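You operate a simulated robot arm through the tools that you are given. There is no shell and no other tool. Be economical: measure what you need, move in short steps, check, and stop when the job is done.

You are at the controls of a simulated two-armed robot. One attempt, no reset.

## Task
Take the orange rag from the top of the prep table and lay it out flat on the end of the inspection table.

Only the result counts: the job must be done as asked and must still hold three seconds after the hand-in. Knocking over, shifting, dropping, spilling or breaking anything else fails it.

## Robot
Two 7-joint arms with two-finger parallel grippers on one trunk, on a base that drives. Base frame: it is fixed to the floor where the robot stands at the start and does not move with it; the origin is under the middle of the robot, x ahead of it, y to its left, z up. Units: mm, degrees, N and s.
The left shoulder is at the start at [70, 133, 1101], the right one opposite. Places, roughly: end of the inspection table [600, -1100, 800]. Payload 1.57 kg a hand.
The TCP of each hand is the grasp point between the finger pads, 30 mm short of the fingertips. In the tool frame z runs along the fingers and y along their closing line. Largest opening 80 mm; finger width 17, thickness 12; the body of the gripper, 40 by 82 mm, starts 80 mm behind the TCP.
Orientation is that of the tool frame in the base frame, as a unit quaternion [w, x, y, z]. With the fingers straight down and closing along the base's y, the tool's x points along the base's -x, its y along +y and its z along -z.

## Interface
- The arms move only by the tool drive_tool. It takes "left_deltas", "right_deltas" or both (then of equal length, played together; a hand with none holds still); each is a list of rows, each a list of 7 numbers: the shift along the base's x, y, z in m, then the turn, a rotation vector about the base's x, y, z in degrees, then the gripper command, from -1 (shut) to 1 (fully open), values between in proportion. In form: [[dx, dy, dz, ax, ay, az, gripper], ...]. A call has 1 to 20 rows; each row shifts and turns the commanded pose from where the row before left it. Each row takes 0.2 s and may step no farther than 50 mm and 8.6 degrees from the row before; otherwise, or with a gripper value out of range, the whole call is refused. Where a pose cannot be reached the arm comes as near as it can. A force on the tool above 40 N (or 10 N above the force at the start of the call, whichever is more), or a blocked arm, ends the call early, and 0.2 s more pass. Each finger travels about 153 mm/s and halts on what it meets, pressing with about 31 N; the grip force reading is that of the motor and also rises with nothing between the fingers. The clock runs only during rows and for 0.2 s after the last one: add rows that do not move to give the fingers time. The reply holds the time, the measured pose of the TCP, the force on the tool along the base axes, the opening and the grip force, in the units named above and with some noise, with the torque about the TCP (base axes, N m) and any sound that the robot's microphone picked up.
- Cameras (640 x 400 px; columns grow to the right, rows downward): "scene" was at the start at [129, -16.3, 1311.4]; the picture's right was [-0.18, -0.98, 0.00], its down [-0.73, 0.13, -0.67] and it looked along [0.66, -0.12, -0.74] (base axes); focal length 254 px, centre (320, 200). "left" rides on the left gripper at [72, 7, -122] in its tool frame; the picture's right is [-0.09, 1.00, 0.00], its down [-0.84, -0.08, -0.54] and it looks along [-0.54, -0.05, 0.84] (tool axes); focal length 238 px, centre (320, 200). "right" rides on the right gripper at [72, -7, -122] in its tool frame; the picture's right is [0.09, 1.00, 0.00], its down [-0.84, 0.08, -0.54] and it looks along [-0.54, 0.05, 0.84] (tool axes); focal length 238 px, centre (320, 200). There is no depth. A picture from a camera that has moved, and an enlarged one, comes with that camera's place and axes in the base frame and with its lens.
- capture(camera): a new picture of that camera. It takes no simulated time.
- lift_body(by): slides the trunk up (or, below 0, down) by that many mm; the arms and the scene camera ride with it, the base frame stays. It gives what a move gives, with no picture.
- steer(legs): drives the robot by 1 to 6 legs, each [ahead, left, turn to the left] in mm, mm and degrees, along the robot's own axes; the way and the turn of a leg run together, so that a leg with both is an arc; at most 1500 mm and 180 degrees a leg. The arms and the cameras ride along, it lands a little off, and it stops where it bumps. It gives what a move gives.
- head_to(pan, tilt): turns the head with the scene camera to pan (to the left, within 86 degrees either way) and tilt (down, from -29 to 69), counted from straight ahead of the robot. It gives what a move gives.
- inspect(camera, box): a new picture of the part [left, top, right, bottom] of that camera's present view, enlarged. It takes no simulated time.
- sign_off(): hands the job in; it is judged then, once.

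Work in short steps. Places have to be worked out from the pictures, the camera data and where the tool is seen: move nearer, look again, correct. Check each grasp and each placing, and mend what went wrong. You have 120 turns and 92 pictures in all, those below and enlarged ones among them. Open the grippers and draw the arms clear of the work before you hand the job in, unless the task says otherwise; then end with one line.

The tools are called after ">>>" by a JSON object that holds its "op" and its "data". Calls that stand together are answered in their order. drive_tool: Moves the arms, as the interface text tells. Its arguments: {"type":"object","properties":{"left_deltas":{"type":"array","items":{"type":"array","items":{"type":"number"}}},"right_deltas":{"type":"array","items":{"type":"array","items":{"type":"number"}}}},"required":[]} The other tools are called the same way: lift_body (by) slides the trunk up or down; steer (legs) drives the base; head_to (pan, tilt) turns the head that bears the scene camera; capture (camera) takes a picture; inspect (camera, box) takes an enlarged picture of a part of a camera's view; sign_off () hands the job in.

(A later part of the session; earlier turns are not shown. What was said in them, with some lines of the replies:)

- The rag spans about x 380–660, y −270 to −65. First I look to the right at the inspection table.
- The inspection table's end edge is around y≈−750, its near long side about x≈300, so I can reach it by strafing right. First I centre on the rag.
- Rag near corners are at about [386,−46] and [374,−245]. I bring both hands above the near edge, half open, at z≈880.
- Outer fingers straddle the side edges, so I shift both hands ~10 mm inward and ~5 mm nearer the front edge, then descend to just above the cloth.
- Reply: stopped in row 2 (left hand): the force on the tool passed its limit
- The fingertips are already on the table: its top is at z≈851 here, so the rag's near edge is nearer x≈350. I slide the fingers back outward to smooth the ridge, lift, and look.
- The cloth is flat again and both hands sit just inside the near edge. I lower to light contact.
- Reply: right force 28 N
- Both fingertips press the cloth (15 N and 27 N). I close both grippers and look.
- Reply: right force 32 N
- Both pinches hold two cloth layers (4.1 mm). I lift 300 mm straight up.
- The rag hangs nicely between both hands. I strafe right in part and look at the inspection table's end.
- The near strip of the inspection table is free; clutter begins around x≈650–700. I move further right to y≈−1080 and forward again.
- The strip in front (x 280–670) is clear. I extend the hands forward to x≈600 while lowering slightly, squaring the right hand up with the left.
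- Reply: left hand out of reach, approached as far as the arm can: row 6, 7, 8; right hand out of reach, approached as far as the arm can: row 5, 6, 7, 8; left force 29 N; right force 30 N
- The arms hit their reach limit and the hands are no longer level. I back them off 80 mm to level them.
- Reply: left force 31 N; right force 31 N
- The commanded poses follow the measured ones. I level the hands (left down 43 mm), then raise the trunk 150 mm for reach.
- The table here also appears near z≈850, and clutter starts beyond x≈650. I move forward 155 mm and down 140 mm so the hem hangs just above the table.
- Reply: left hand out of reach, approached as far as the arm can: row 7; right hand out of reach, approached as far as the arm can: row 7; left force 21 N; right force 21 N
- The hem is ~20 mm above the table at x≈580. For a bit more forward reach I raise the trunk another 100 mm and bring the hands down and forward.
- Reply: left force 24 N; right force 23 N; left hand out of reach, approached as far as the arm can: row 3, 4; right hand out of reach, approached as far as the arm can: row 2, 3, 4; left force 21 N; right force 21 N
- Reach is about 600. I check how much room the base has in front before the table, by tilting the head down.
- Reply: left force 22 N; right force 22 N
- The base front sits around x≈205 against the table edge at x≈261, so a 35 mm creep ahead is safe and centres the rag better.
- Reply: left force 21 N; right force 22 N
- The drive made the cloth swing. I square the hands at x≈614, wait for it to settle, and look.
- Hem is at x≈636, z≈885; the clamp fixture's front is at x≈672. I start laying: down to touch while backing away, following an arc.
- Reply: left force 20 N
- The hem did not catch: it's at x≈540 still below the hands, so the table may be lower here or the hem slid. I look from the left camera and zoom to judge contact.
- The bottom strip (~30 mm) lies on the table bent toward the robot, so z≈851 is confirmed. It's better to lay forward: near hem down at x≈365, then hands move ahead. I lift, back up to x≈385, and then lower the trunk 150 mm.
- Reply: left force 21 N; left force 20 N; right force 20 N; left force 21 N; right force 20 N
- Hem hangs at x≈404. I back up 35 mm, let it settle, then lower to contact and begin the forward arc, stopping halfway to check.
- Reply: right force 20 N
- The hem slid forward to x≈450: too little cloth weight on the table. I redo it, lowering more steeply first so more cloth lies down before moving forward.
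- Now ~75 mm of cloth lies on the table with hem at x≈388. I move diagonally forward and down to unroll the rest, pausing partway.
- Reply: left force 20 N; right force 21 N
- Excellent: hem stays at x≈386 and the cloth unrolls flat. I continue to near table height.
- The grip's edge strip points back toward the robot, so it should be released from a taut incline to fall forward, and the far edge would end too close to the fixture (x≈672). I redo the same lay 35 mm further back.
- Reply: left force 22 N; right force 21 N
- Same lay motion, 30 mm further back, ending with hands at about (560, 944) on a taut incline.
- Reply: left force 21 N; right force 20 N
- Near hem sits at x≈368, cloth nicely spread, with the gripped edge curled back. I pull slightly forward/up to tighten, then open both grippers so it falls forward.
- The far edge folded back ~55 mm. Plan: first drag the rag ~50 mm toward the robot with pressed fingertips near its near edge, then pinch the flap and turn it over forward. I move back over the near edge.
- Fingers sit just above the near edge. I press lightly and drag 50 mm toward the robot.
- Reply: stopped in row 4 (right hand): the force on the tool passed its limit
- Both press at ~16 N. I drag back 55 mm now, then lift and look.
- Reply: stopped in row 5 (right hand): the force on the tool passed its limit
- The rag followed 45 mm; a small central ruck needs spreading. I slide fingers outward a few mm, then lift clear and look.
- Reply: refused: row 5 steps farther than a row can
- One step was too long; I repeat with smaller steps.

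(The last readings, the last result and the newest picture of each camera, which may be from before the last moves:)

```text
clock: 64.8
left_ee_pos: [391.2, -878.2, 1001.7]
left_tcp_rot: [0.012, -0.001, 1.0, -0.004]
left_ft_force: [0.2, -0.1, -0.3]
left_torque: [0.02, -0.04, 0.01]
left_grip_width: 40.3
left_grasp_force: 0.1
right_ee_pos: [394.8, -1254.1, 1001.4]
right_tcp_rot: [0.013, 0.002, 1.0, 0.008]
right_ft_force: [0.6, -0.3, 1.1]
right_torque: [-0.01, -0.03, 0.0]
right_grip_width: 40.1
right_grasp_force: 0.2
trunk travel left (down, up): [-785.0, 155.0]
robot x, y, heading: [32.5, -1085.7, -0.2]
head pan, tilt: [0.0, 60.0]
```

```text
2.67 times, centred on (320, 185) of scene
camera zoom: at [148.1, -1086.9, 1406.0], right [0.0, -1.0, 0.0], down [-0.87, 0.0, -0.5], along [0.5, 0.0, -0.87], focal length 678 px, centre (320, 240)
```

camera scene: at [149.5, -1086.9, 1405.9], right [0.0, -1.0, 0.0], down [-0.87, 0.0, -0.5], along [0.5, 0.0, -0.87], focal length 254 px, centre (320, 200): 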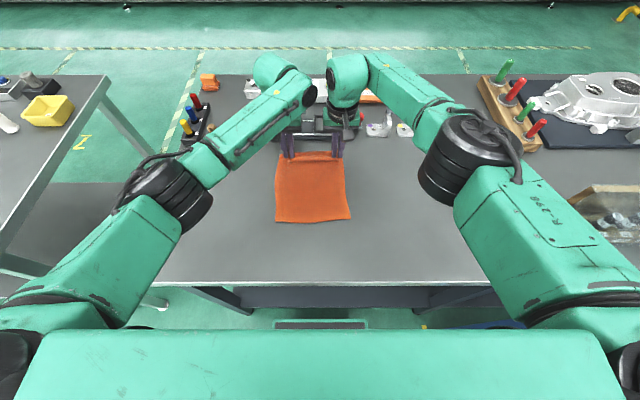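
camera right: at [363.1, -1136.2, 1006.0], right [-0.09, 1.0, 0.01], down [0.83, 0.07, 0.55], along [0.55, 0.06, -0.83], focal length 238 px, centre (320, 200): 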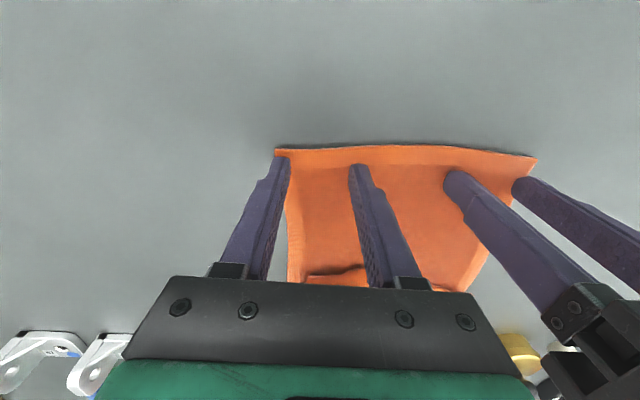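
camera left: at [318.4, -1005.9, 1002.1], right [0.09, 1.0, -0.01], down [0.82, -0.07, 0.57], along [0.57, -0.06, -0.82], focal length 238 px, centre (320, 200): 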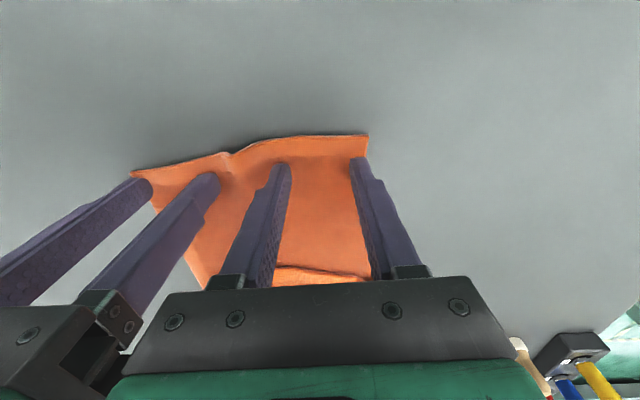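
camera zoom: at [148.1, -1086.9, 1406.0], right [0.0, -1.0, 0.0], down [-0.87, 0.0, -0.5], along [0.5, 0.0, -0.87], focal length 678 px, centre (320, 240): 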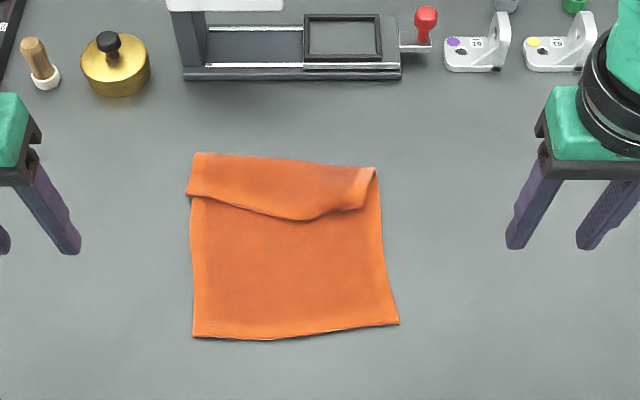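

The rag is now at x 368–570 with a ~50 mm flap. I'll try rolling the flap open: press fingertips near its free edge and drag forward. Position hands above it first.

>>> {"op": "drive_tool", "data": {"left_deltas": [[0.03, -0.03, 0, 0, 0, 0, 0], [0.032, -0.03, 0, 0, 0, 0, 0], [0.032, -0.03, 0, 0, 0, 0, 0], [0.033, -0.03, 0, 0, 0, 0, 0], [0, 0, -0.03, 0, 0, 0, 0], [0, 0, -0.04, 0, 0, 0, 0], [0, 0, -0.04, 0, 0, 0, 0], [0, 0, 0, 0, 0, 0, 0]], "right_deltas": [[0.03, 0.039, 0, 0, 0, 0, 0], [0.031, 0.039, 0, 0, 0, 0, 0], [0.031, 0.04, 0, 0, 0, 0, 0], [0.031, 0.04, 0, 0, 0, 0, 0], [0, 0, -0.03, 0, 0, 0, 0], [0, 0, -0.04, 0, 0, 0, 0], [0, 0, -0.04, 0, 0, 0, 0], [0, 0, 0, 0, 0, 0, 0]]}}

>>> {"op": "capture", "data": {"camera": "left"}}

>>> {"op": "capture", "data": {"camera": "right"}}

```text
refused: row 3 steps farther than a row can; nothing moved
```

```text
32 pictures are left
camera left: at [316.2, -870.6, 1121.3], right [0.09, 1.0, -0.01], down [0.82, -0.07, 0.56], along [0.56, -0.06, -0.83], focal length 238 px, centre (320, 200)
```

left: 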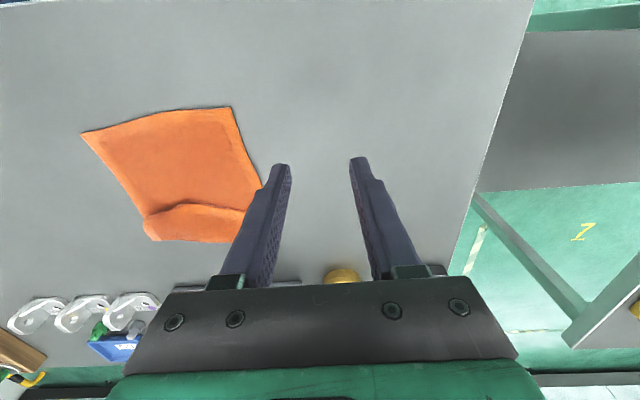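

```text
31 pictures are left
camera right: at [319.5, -1263.3, 1121.2], right [-0.09, 1.0, 0.01], down [0.82, 0.06, 0.56], along [0.56, 0.06, -0.83], focal length 238 px, centre (320, 200)
```

right: 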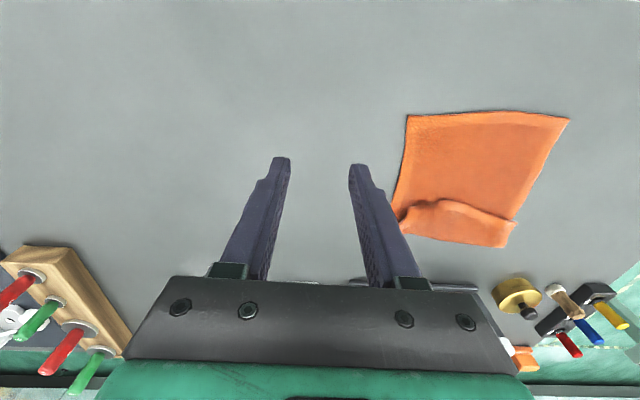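

The flap's free edge is a raised lip, so pushing it forward with fingertips skimming just above the lower layer should roll it open. I place the hands behind the lip.

>>> {"op": "drive_tool", "data": {"left_deltas": [[0.02, -0.03, 0, 0, 0, 0, 0], [0.02, -0.03, 0, 0, 0, 0, 0], [0.02, -0.03, 0, 0, 0, 0, 0], [0.021, -0.03, 0, 0, 0, 0, 0], [0, 0, -0.04, 0, 0, 0, 0], [0, 0, -0.04, 0, 0, 0, 0], [0, 0, -0.033, 0, 0, 0, 0], [0, 0, 0, 0, 0, 0, 0]], "right_deltas": [[0.019, 0.039, 0, 0, 0, 0, 0], [0.019, 0.039, 0, 0, 0, 0, 0], [0.019, 0.04, 0, 0, 0, 0, 0], [0.02, 0.04, 0, 0, 0, 0, 0], [0, 0, -0.04, 0, 0, 0, 0], [0, 0, -0.04, 0, 0, 0, 0], [0, 0, -0.033, 0, 0, 0, 0], [0, 0, 0, 0, 0, 0, 0]]}}

>>> {"op": "capture", "data": {"camera": "right"}}

```text
clock: 66.6
left_ee_pos: [474.0, -999.1, 888.5]
left_tcp_rot: [0.012, -0.001, 1.0, -0.005]
left_ft_force: [0.6, -0.2, 0.2]
left_torque: [0.02, -0.02, 0.03]
left_grip_width: 39.9
left_grasp_force: 0.0
right_ee_pos: [473.4, -1096.4, 886.6]
right_tcp_rot: [0.011, 0.003, 1.0, 0.007]
right_ft_force: [0.4, 0.1, 0.0]
right_torque: [0.02, 0.03, -0.01]
right_grip_width: 39.8
right_grasp_force: 0.1
trunk travel left (down, up): [-785.0, 155.0]
robot x, y, heading: [31.1, -1082.7, -0.0]
head pan, tilt: [0.0, 60.0]
```

```text
30 pictures are left
camera right: at [397.2, -1105.0, 1006.5], right [-0.09, 1.0, 0.01], down [0.82, 0.06, 0.56], along [0.56, 0.06, -0.83], focal length 238 px, centre (320, 200)
```

right: 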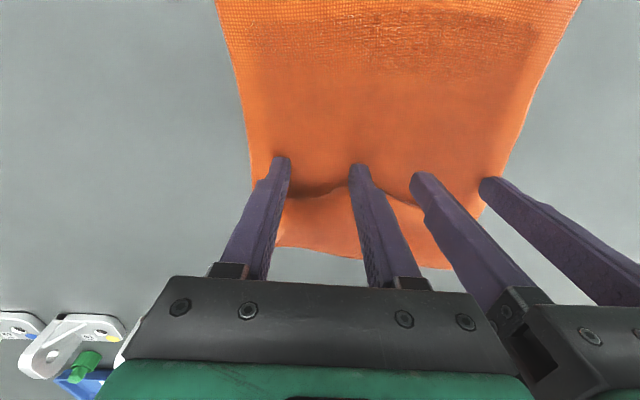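

Fingers sit just behind the lip. I lower ~2 mm and push forward 60 mm.

>>> {"op": "drive_tool", "data": {"left_deltas": [[0, 0, -0.003, 0, 0, 0, 0], [0.01, 0, 0, 0, 0, 0, 0], [0.01, 0, 0, 0, 0, 0, 0], [0.01, 0, 0, 0, 0, 0, 0], [0.01, 0, 0, 0, 0, 0, 0], [0.01, 0, 0, 0, 0, 0, 0], [0.01, 0, 0, 0, 0, 0, 0], [0, 0, 0, 0, 0, 0, 0]], "right_deltas": [[0, 0, -0.001, 0, 0, 0, 0], [0.01, 0, 0, 0, 0, 0, 0], [0.01, 0, 0, 0, 0, 0, 0], [0.01, 0, 0, 0, 0, 0, 0], [0.01, 0, 0, 0, 0, 0, 0], [0.01, 0, 0, 0, 0, 0, 0], [0.01, 0, 0, 0, 0, 0, 0], [0, 0, 0, 0, 0, 0, 0]]}}

>>> {"op": "capture", "data": {"camera": "right"}}

>>> {"op": "capture", "data": {"camera": "left"}}

```text
clock: 68.4
left_ee_pos: [535.9, -999.3, 884.6]
left_tcp_rot: [0.012, -0.001, 1.0, -0.004]
left_ft_force: [0.3, 0.2, -0.3]
left_torque: [0.01, -0.04, 0.0]
left_grip_width: 40.2
left_grasp_force: 0.1
right_ee_pos: [533.1, -1096.2, 886.7]
right_tcp_rot: [0.012, 0.002, 1.0, 0.009]
right_ft_force: [-0.9, -0.4, 0.8]
right_torque: [0.01, 0.01, 0.01]
right_grip_width: 39.9
right_grasp_force: 0.1
trunk travel left (down, up): [-785.0, 155.0]
robot x, y, heading: [32.8, -1082.9, -0.2]
head pan, tilt: [0.0, 60.0]
```

```text
29 pictures are left
camera right: at [457.1, -1104.8, 1006.7], right [-0.09, 1.0, 0.01], down [0.82, 0.06, 0.56], along [0.56, 0.06, -0.83], focal length 238 px, centre (320, 200)
```

right: 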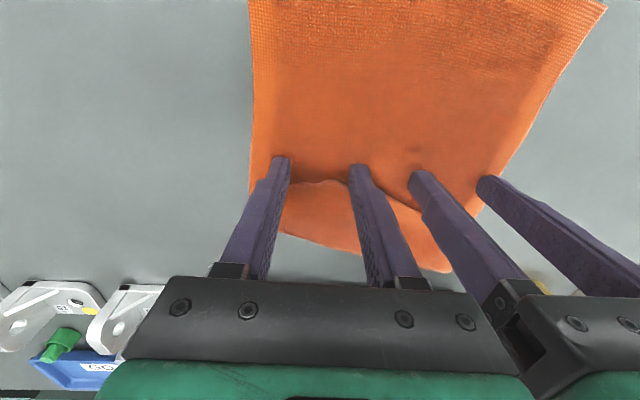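

```text
28 pictures are left
camera left: at [459.6, -990.9, 1005.0], right [0.09, 1.0, -0.01], down [0.82, -0.07, 0.56], along [0.56, -0.06, -0.83], focal length 238 px, centre (320, 200)
```

left: 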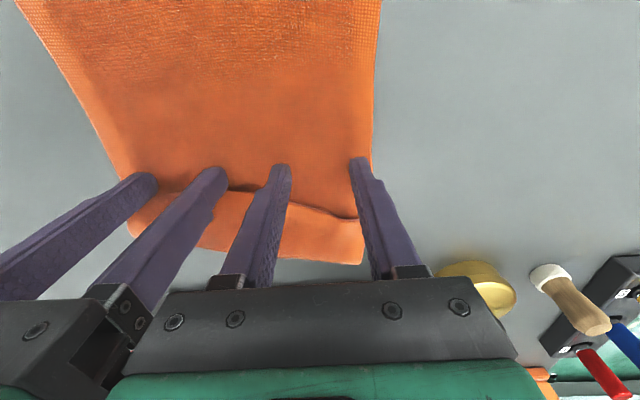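

The whole light rag slid forward with the push, so the lower layer must be held. I go back to the near edge with both hands to drag it back again; then the left will stay pressing while the right pushes the flap.

>>> {"op": "drive_tool", "data": {"left_deltas": [[0, 0, 0.025, 0, 0, 0, 0], [-0.03, -0.002, 0, 0, 0, 0, 0], [-0.03, -0.002, 0, 0, 0, 0, 0], [-0.03, -0.002, 0, 0, 0, 0, 0], [0, 0, -0.021, 0, 0, 0, 0], [0, 0, -0.004, 0, 0, 0, 0], [0, 0, -0.003, 0, 0, 0, 0], [0, 0, 0, 0, 0, 0, 0]], "right_deltas": [[0, 0, 0.025, 0, 0, 0, 0], [-0.03, -0.008, 0, 0, 0, 0, 0], [-0.03, -0.008, 0, 0, 0, 0, 0], [-0.03, -0.008, 0, 0, 0, 0, 0], [0, 0, -0.022, 0, 0, 0, 0], [0, 0, -0.005, 0, 0, 0, 0], [0, 0, -0.003, 0, 0, 0, 0], [0, 0, 0, 0, 0, 0, 0]]}}

>>> {"op": "capture", "data": {"camera": "left"}}

```text
clock: 70.2
left_ee_pos: [444.3, -1003.5, 883.2]
left_tcp_rot: [0.013, 0.0, 1.0, -0.004]
left_ft_force: [2.0, 1.6, 8.6]
left_torque: [0.1, -0.06, -0.01]
left_grip_width: 40.1
left_grasp_force: 0.1
right_ee_pos: [441.7, -1119.2, 883.2]
right_tcp_rot: [0.012, 0.004, 1.0, 0.009]
right_ft_force: [1.4, 0.1, 7.4]
right_torque: [-0.01, -0.04, -0.03]
right_grip_width: 39.6
right_grasp_force: 0.0
trunk travel left (down, up): [-785.0, 155.0]
robot x, y, heading: [32.7, -1090.1, -0.4]
head pan, tilt: [0.0, 60.0]
```

```text
27 pictures are left
camera left: at [368.8, -996.3, 1002.9], right [0.09, 1.0, -0.01], down [0.82, -0.07, 0.56], along [0.56, -0.06, -0.83], focal length 238 px, centre (320, 200)
```

left: 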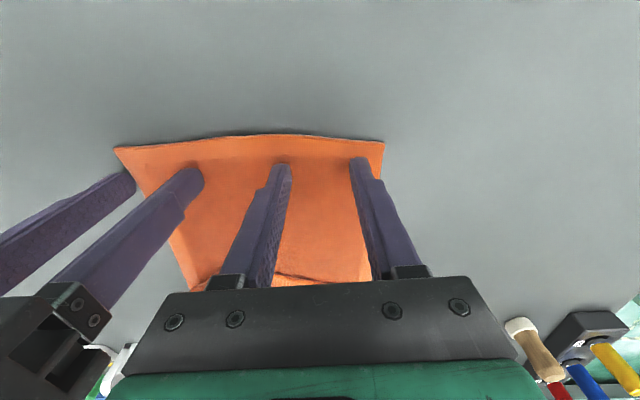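

Both press at ~8 N near the edge. I drag back 55 mm; then the left stays while the right lifts away to the lip's position.

>>> {"op": "drive_tool", "data": {"left_deltas": [[-0.01, 0, 0, 0, 0, 0, 0], [-0.012, 0, 0, 0, 0, 0, 0], [-0.012, 0, 0, 0, 0, 0, 0], [-0.012, 0, 0, 0, 0, 0, 0], [-0.009, 0, -0.001, 0, 0, 0, 0], [0, 0, -0.001, 0, 0, 0, 0], [0, 0, 0, 0, 0, 0, 0], [0, 0, 0, 0, 0, 0, 0], [0, 0, 0, 0, 0, 0, 0], [0, 0, 0, 0, 0, 0, 0]], "right_deltas": [[-0.01, 0, 0, 0, 0, 0, 0], [-0.012, 0, 0, 0, 0, 0, 0], [-0.012, 0, 0, 0, 0, 0, 0], [-0.012, 0, 0, 0, 0, 0, 0], [-0.009, 0, 0, 0, 0, 0, 0], [0, 0, 0.03, 0, 0, 0, 0], [0.01, 0, 0.03, 0, 0, 0, 0], [0.03, 0.01, 0, 0, 0, 0, 1], [0.03, 0.01, 0, 0, 0, 0, 1], [0.02, 0.01, 0, 0, 0, 0, 1]]}}

>>> {"op": "capture", "data": {"camera": "right"}}

```text
clock: 71.7
left_ee_pos: [389.7, -1005.5, 883.1]
left_tcp_rot: [0.018, -0.002, 1.0, -0.005]
left_ft_force: [-1.5, 0.3, 16.0]
left_torque: [0.14, 0.08, 0.06]
left_grip_width: 39.7
left_grasp_force: 0.1
right_ee_pos: [389.4, -1121.8, 925.0]
right_tcp_rot: [0.012, 0.003, 1.0, 0.007]
right_ft_force: [-0.4, 0.9, 0.0]
right_torque: [0.03, 0.01, 0.0]
right_grip_width: 40.0
right_grasp_force: 0.0
trunk travel left (down, up): [-785.0, 155.0]
robot x, y, heading: [33.7, -1082.0, -0.0]
head pan, tilt: [0.0, 60.0]
stopped in row 7 (left hand): the force on the tool passed its limit (the readings are from after the stop); the commanded pose is now the measured one
```

```text
26 pictures are left
camera right: at [314.3, -1129.5, 1044.0], right [-0.09, 1.0, 0.01], down [0.82, 0.06, 0.56], along [0.56, 0.06, -0.83], focal length 238 px, centre (320, 200)
```

right: 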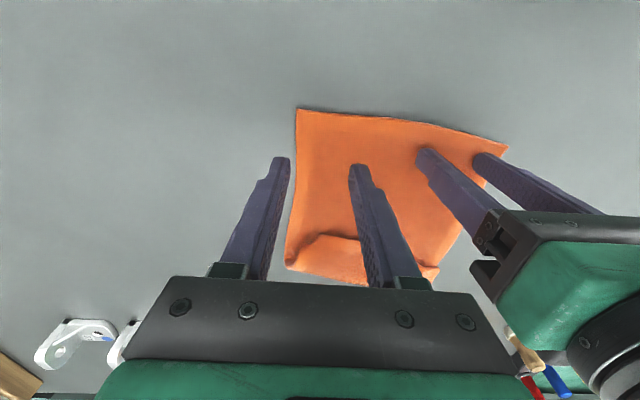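

Left holds at 16 N. The lip is at x≈490; I put the open right hand behind it (y≈−1085) and look before pushing.

>>> {"op": "drive_tool", "data": {"right_deltas": [[0.025, 0.012, 0.005, 0, 0, 0, 1], [0.025, 0.012, 0, 0, 0, 0, 1], [0.022, 0.012, 0, 0, 0, 0, 1], [0, 0, -0.025, 0, 0, 0, 1], [0, 0, -0.019, 0, 0, 0, 1], [0, 0, 0, 0, 0, 0, 1]]}}

>>> {"op": "capture", "data": {"camera": "right"}}

```text
clock: 73.1
left_ee_pos: [390.5, -1005.9, 882.4]
left_tcp_rot: [0.018, -0.001, 1.0, -0.005]
left_ft_force: [2.1, -0.5, 25.4]
left_torque: [0.3, -0.01, 0.01]
left_grip_width: 40.0
left_grasp_force: 0.0
right_ee_pos: [461.7, -1085.2, 885.0]
right_tcp_rot: [0.012, 0.003, 1.0, 0.008]
right_ft_force: [-0.5, -0.2, 0.0]
right_torque: [0.0, -0.04, 0.0]
right_grip_width: 80.1
right_grasp_force: 0.1
trunk travel left (down, up): [-785.0, 155.0]
robot x, y, heading: [29.8, -1083.5, -0.5]
head pan, tilt: [0.0, 60.0]
```

```text
25 pictures are left
camera right: at [386.8, -1094.8, 1005.4], right [-0.09, 1.0, 0.01], down [0.82, 0.06, 0.56], along [0.56, 0.06, -0.83], focal length 238 px, centre (320, 200)
```

right: 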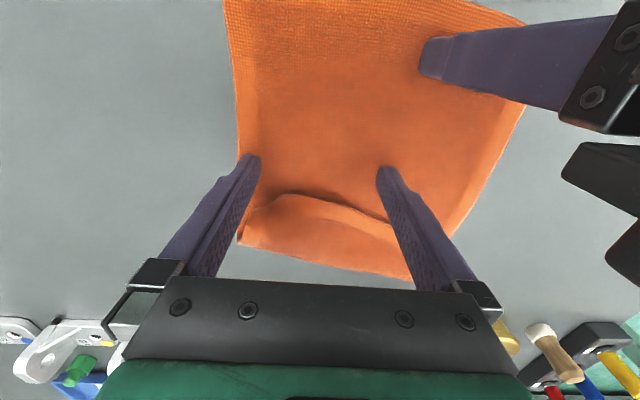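

The lip's peak is at y≈−1105, so I narrow the opening, centre on it, and push forward 80 mm with the lower layer held.

>>> {"op": "drive_tool", "data": {"right_deltas": [[0, -0.012, 0, 0, 0, 0, 0], [0.01, 0, 0, 0, 0, 0, 0], [0.012, 0, 0, 0, 0, 0, 0], [0.012, 0, 0, 0, 0, 0, 0], [0.012, 0, 0, 0, 0, 0, 0], [0.012, 0, 0, 0, 0, 0, 0], [0.012, 0, 0, 0, 0, 0, 0], [0.012, 0, 0, 0, 0, 0, 0], [0, 0, 0, 0, 0, 0, 0]]}}

>>> {"op": "capture", "data": {"camera": "right"}}

```text
clock: 75.1
left_ee_pos: [390.1, -1004.8, 882.7]
left_tcp_rot: [0.018, -0.001, 1.0, -0.005]
left_ft_force: [5.3, -0.2, 31.0]
left_torque: [0.35, -0.07, -0.06]
left_grip_width: 39.8
left_grasp_force: 0.1
right_ee_pos: [544.2, -1097.0, 887.2]
right_tcp_rot: [0.013, 0.003, 1.0, 0.009]
right_ft_force: [-0.3, -0.6, -0.5]
right_torque: [0.0, -0.03, -0.01]
right_grip_width: 39.8
right_grasp_force: 0.1
trunk travel left (down, up): [-785.0, 155.0]
robot x, y, heading: [34.0, -1079.8, -0.2]
head pan, tilt: [0.0, 60.0]
```

```text
24 pictures are left
camera right: at [468.6, -1105.9, 1006.0], right [-0.09, 1.0, 0.01], down [0.82, 0.06, 0.56], along [0.56, 0.06, -0.83], focal length 238 px, centre (320, 200)
```

right: 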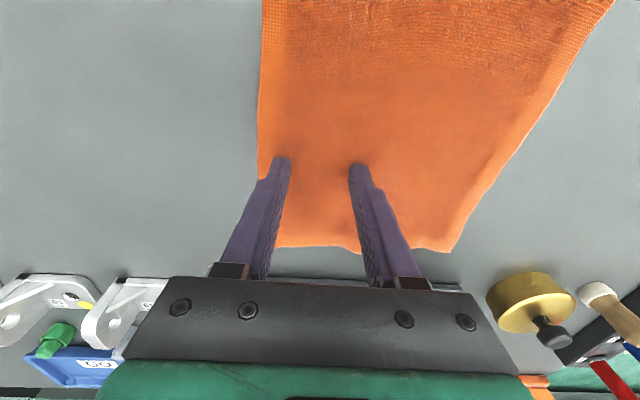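

The flap appears fully unfolded, far edge at x≈625. I raise both hands straight up and spread away to look.

>>> {"op": "drive_tool", "data": {"left_deltas": [[0, 0, 0.03, 0, 0, 0, 0], [0, 0, 0.04, 0, 0, 0, 0], [0, 0.03, 0.03, 0, 0, 0, 0], [0, 0.04, 0, 0, 0, 0, 0], [0, 0.04, 0, 0, 0, 0, 0], [0, 0.04, 0, 0, 0, 0, 0]], "right_deltas": [[0, 0, 0.03, 0, 0, 0, 0], [0, 0, 0.04, 0, 0, 0, 0], [0, -0.03, 0.03, 0, 0, 0, 0], [-0.02, -0.04, 0, 0, 0, 0, 0], [-0.02, -0.04, 0, 0, 0, 0, 0], [-0.02, -0.04, 0, 0, 0, 0, 0]]}}

>>> {"op": "inspect", "data": {"camera": "scene", "box": [220, 120, 420, 245]}}

>>> {"op": "capture", "data": {"camera": "right"}}

```text
clock: 76.5
left_ee_pos: [390.1, -853.2, 982.8]
left_tcp_rot: [0.017, -0.002, 1.0, -0.004]
left_ft_force: [0.8, 0.1, 0.5]
left_torque: [0.03, -0.07, 0.03]
left_grip_width: 40.0
left_grasp_force: 0.0
right_ee_pos: [483.9, -1245.9, 986.6]
right_tcp_rot: [0.012, 0.003, 1.0, 0.008]
right_ft_force: [1.0, -0.1, -0.4]
right_torque: [0.0, -0.05, 0.04]
right_grip_width: 40.2
right_grasp_force: 0.1
trunk travel left (down, up): [-785.0, 155.0]
robot x, y, heading: [31.7, -1084.5, -0.1]
head pan, tilt: [0.0, 60.0]
```

```text
3.20 times, centred on (320, 182) of scene
camera zoom: at [147.7, -1087.6, 1406.1], right [0.0, -1.0, 0.0], down [-0.87, 0.0, -0.5], along [0.5, 0.0, -0.87], focal length 814 px, centre (320, 256)
```

zoom: 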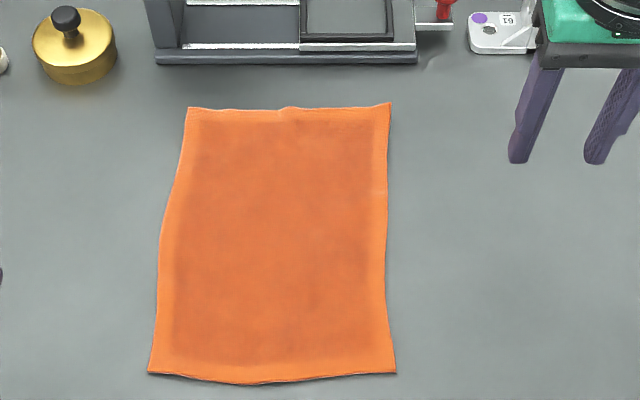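

```text
22 pictures are left
camera right: at [408.1, -1255.8, 1106.5], right [-0.09, 1.0, 0.01], down [0.82, 0.06, 0.56], along [0.56, 0.06, -0.83], focal length 238 px, centre (320, 200)
```

right: 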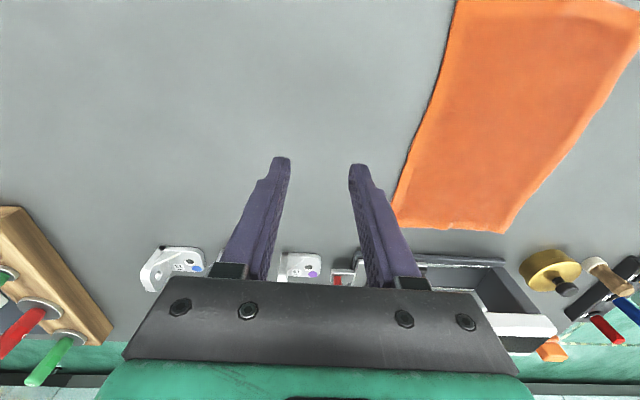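

The rag lies fully flat on the inspection table's end, clear of everything. I open the grippers and raise the arms well clear, back toward the robot.

>>> {"op": "drive_tool", "data": {"left_deltas": [[0, 0, 0.04, 0, 0, 0, 1], [0, 0, 0.04, 0, 0, 0, 1], [-0.01, 0, 0.04, 0, 0, 0, 1], [-0.01, 0, 0.03, 0, 0, 0, 1], [0, 0, 0, 0, 0, 0, 1]], "right_deltas": [[0, 0, 0.04, 0, 0, 0, 1], [-0.02, 0, 0.04, 0, 0, 0, 1], [-0.03, 0, 0.03, 0, 0, 0, 1], [-0.03, 0, 0.03, 0, 0, 0, 1], [0, 0, 0, 0, 0, 0, 1]]}}

>>> {"op": "capture", "data": {"camera": "scene"}}

```text
clock: 77.7
left_ee_pos: [370.8, -855.1, 1131.2]
left_tcp_rot: [0.015, -0.002, 1.0, -0.004]
left_ft_force: [-0.6, 0.9, -0.6]
left_torque: [-0.01, 0.01, 0.0]
left_grip_width: 79.9
left_grasp_force: 0.1
right_ee_pos: [406.8, -1247.5, 1125.5]
right_tcp_rot: [0.011, 0.003, 1.0, 0.008]
right_ft_force: [1.0, -0.5, -0.6]
right_torque: [-0.03, 0.0, 0.01]
right_grip_width: 80.1
right_grasp_force: 0.2
trunk travel left (down, up): [-785.0, 155.0]
robot x, y, heading: [33.0, -1083.9, -0.3]
head pan, tilt: [0.0, 60.0]
```

```text
21 pictures are left
camera scene: at [151.1, -1086.7, 1405.8], right [0.0, -1.0, 0.0], down [-0.87, 0.0, -0.5], along [0.5, 0.0, -0.87], focal length 254 px, centre (320, 200)
```

scene: 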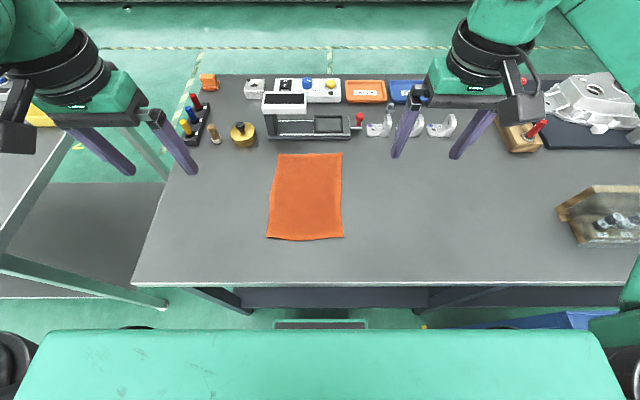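

The rag is flat, nothing else has moved, and both arms are clear, so I hand in.

>>> {"op": "sign_off", "data": {}}

```text
The job is handed in.
```

The orange rag is lying flat on the end of the inspection table, about x 367–625 and y −965 to −1150. The last pictures show nothing else disturbed, and both grippers are open with the arms raised clear.
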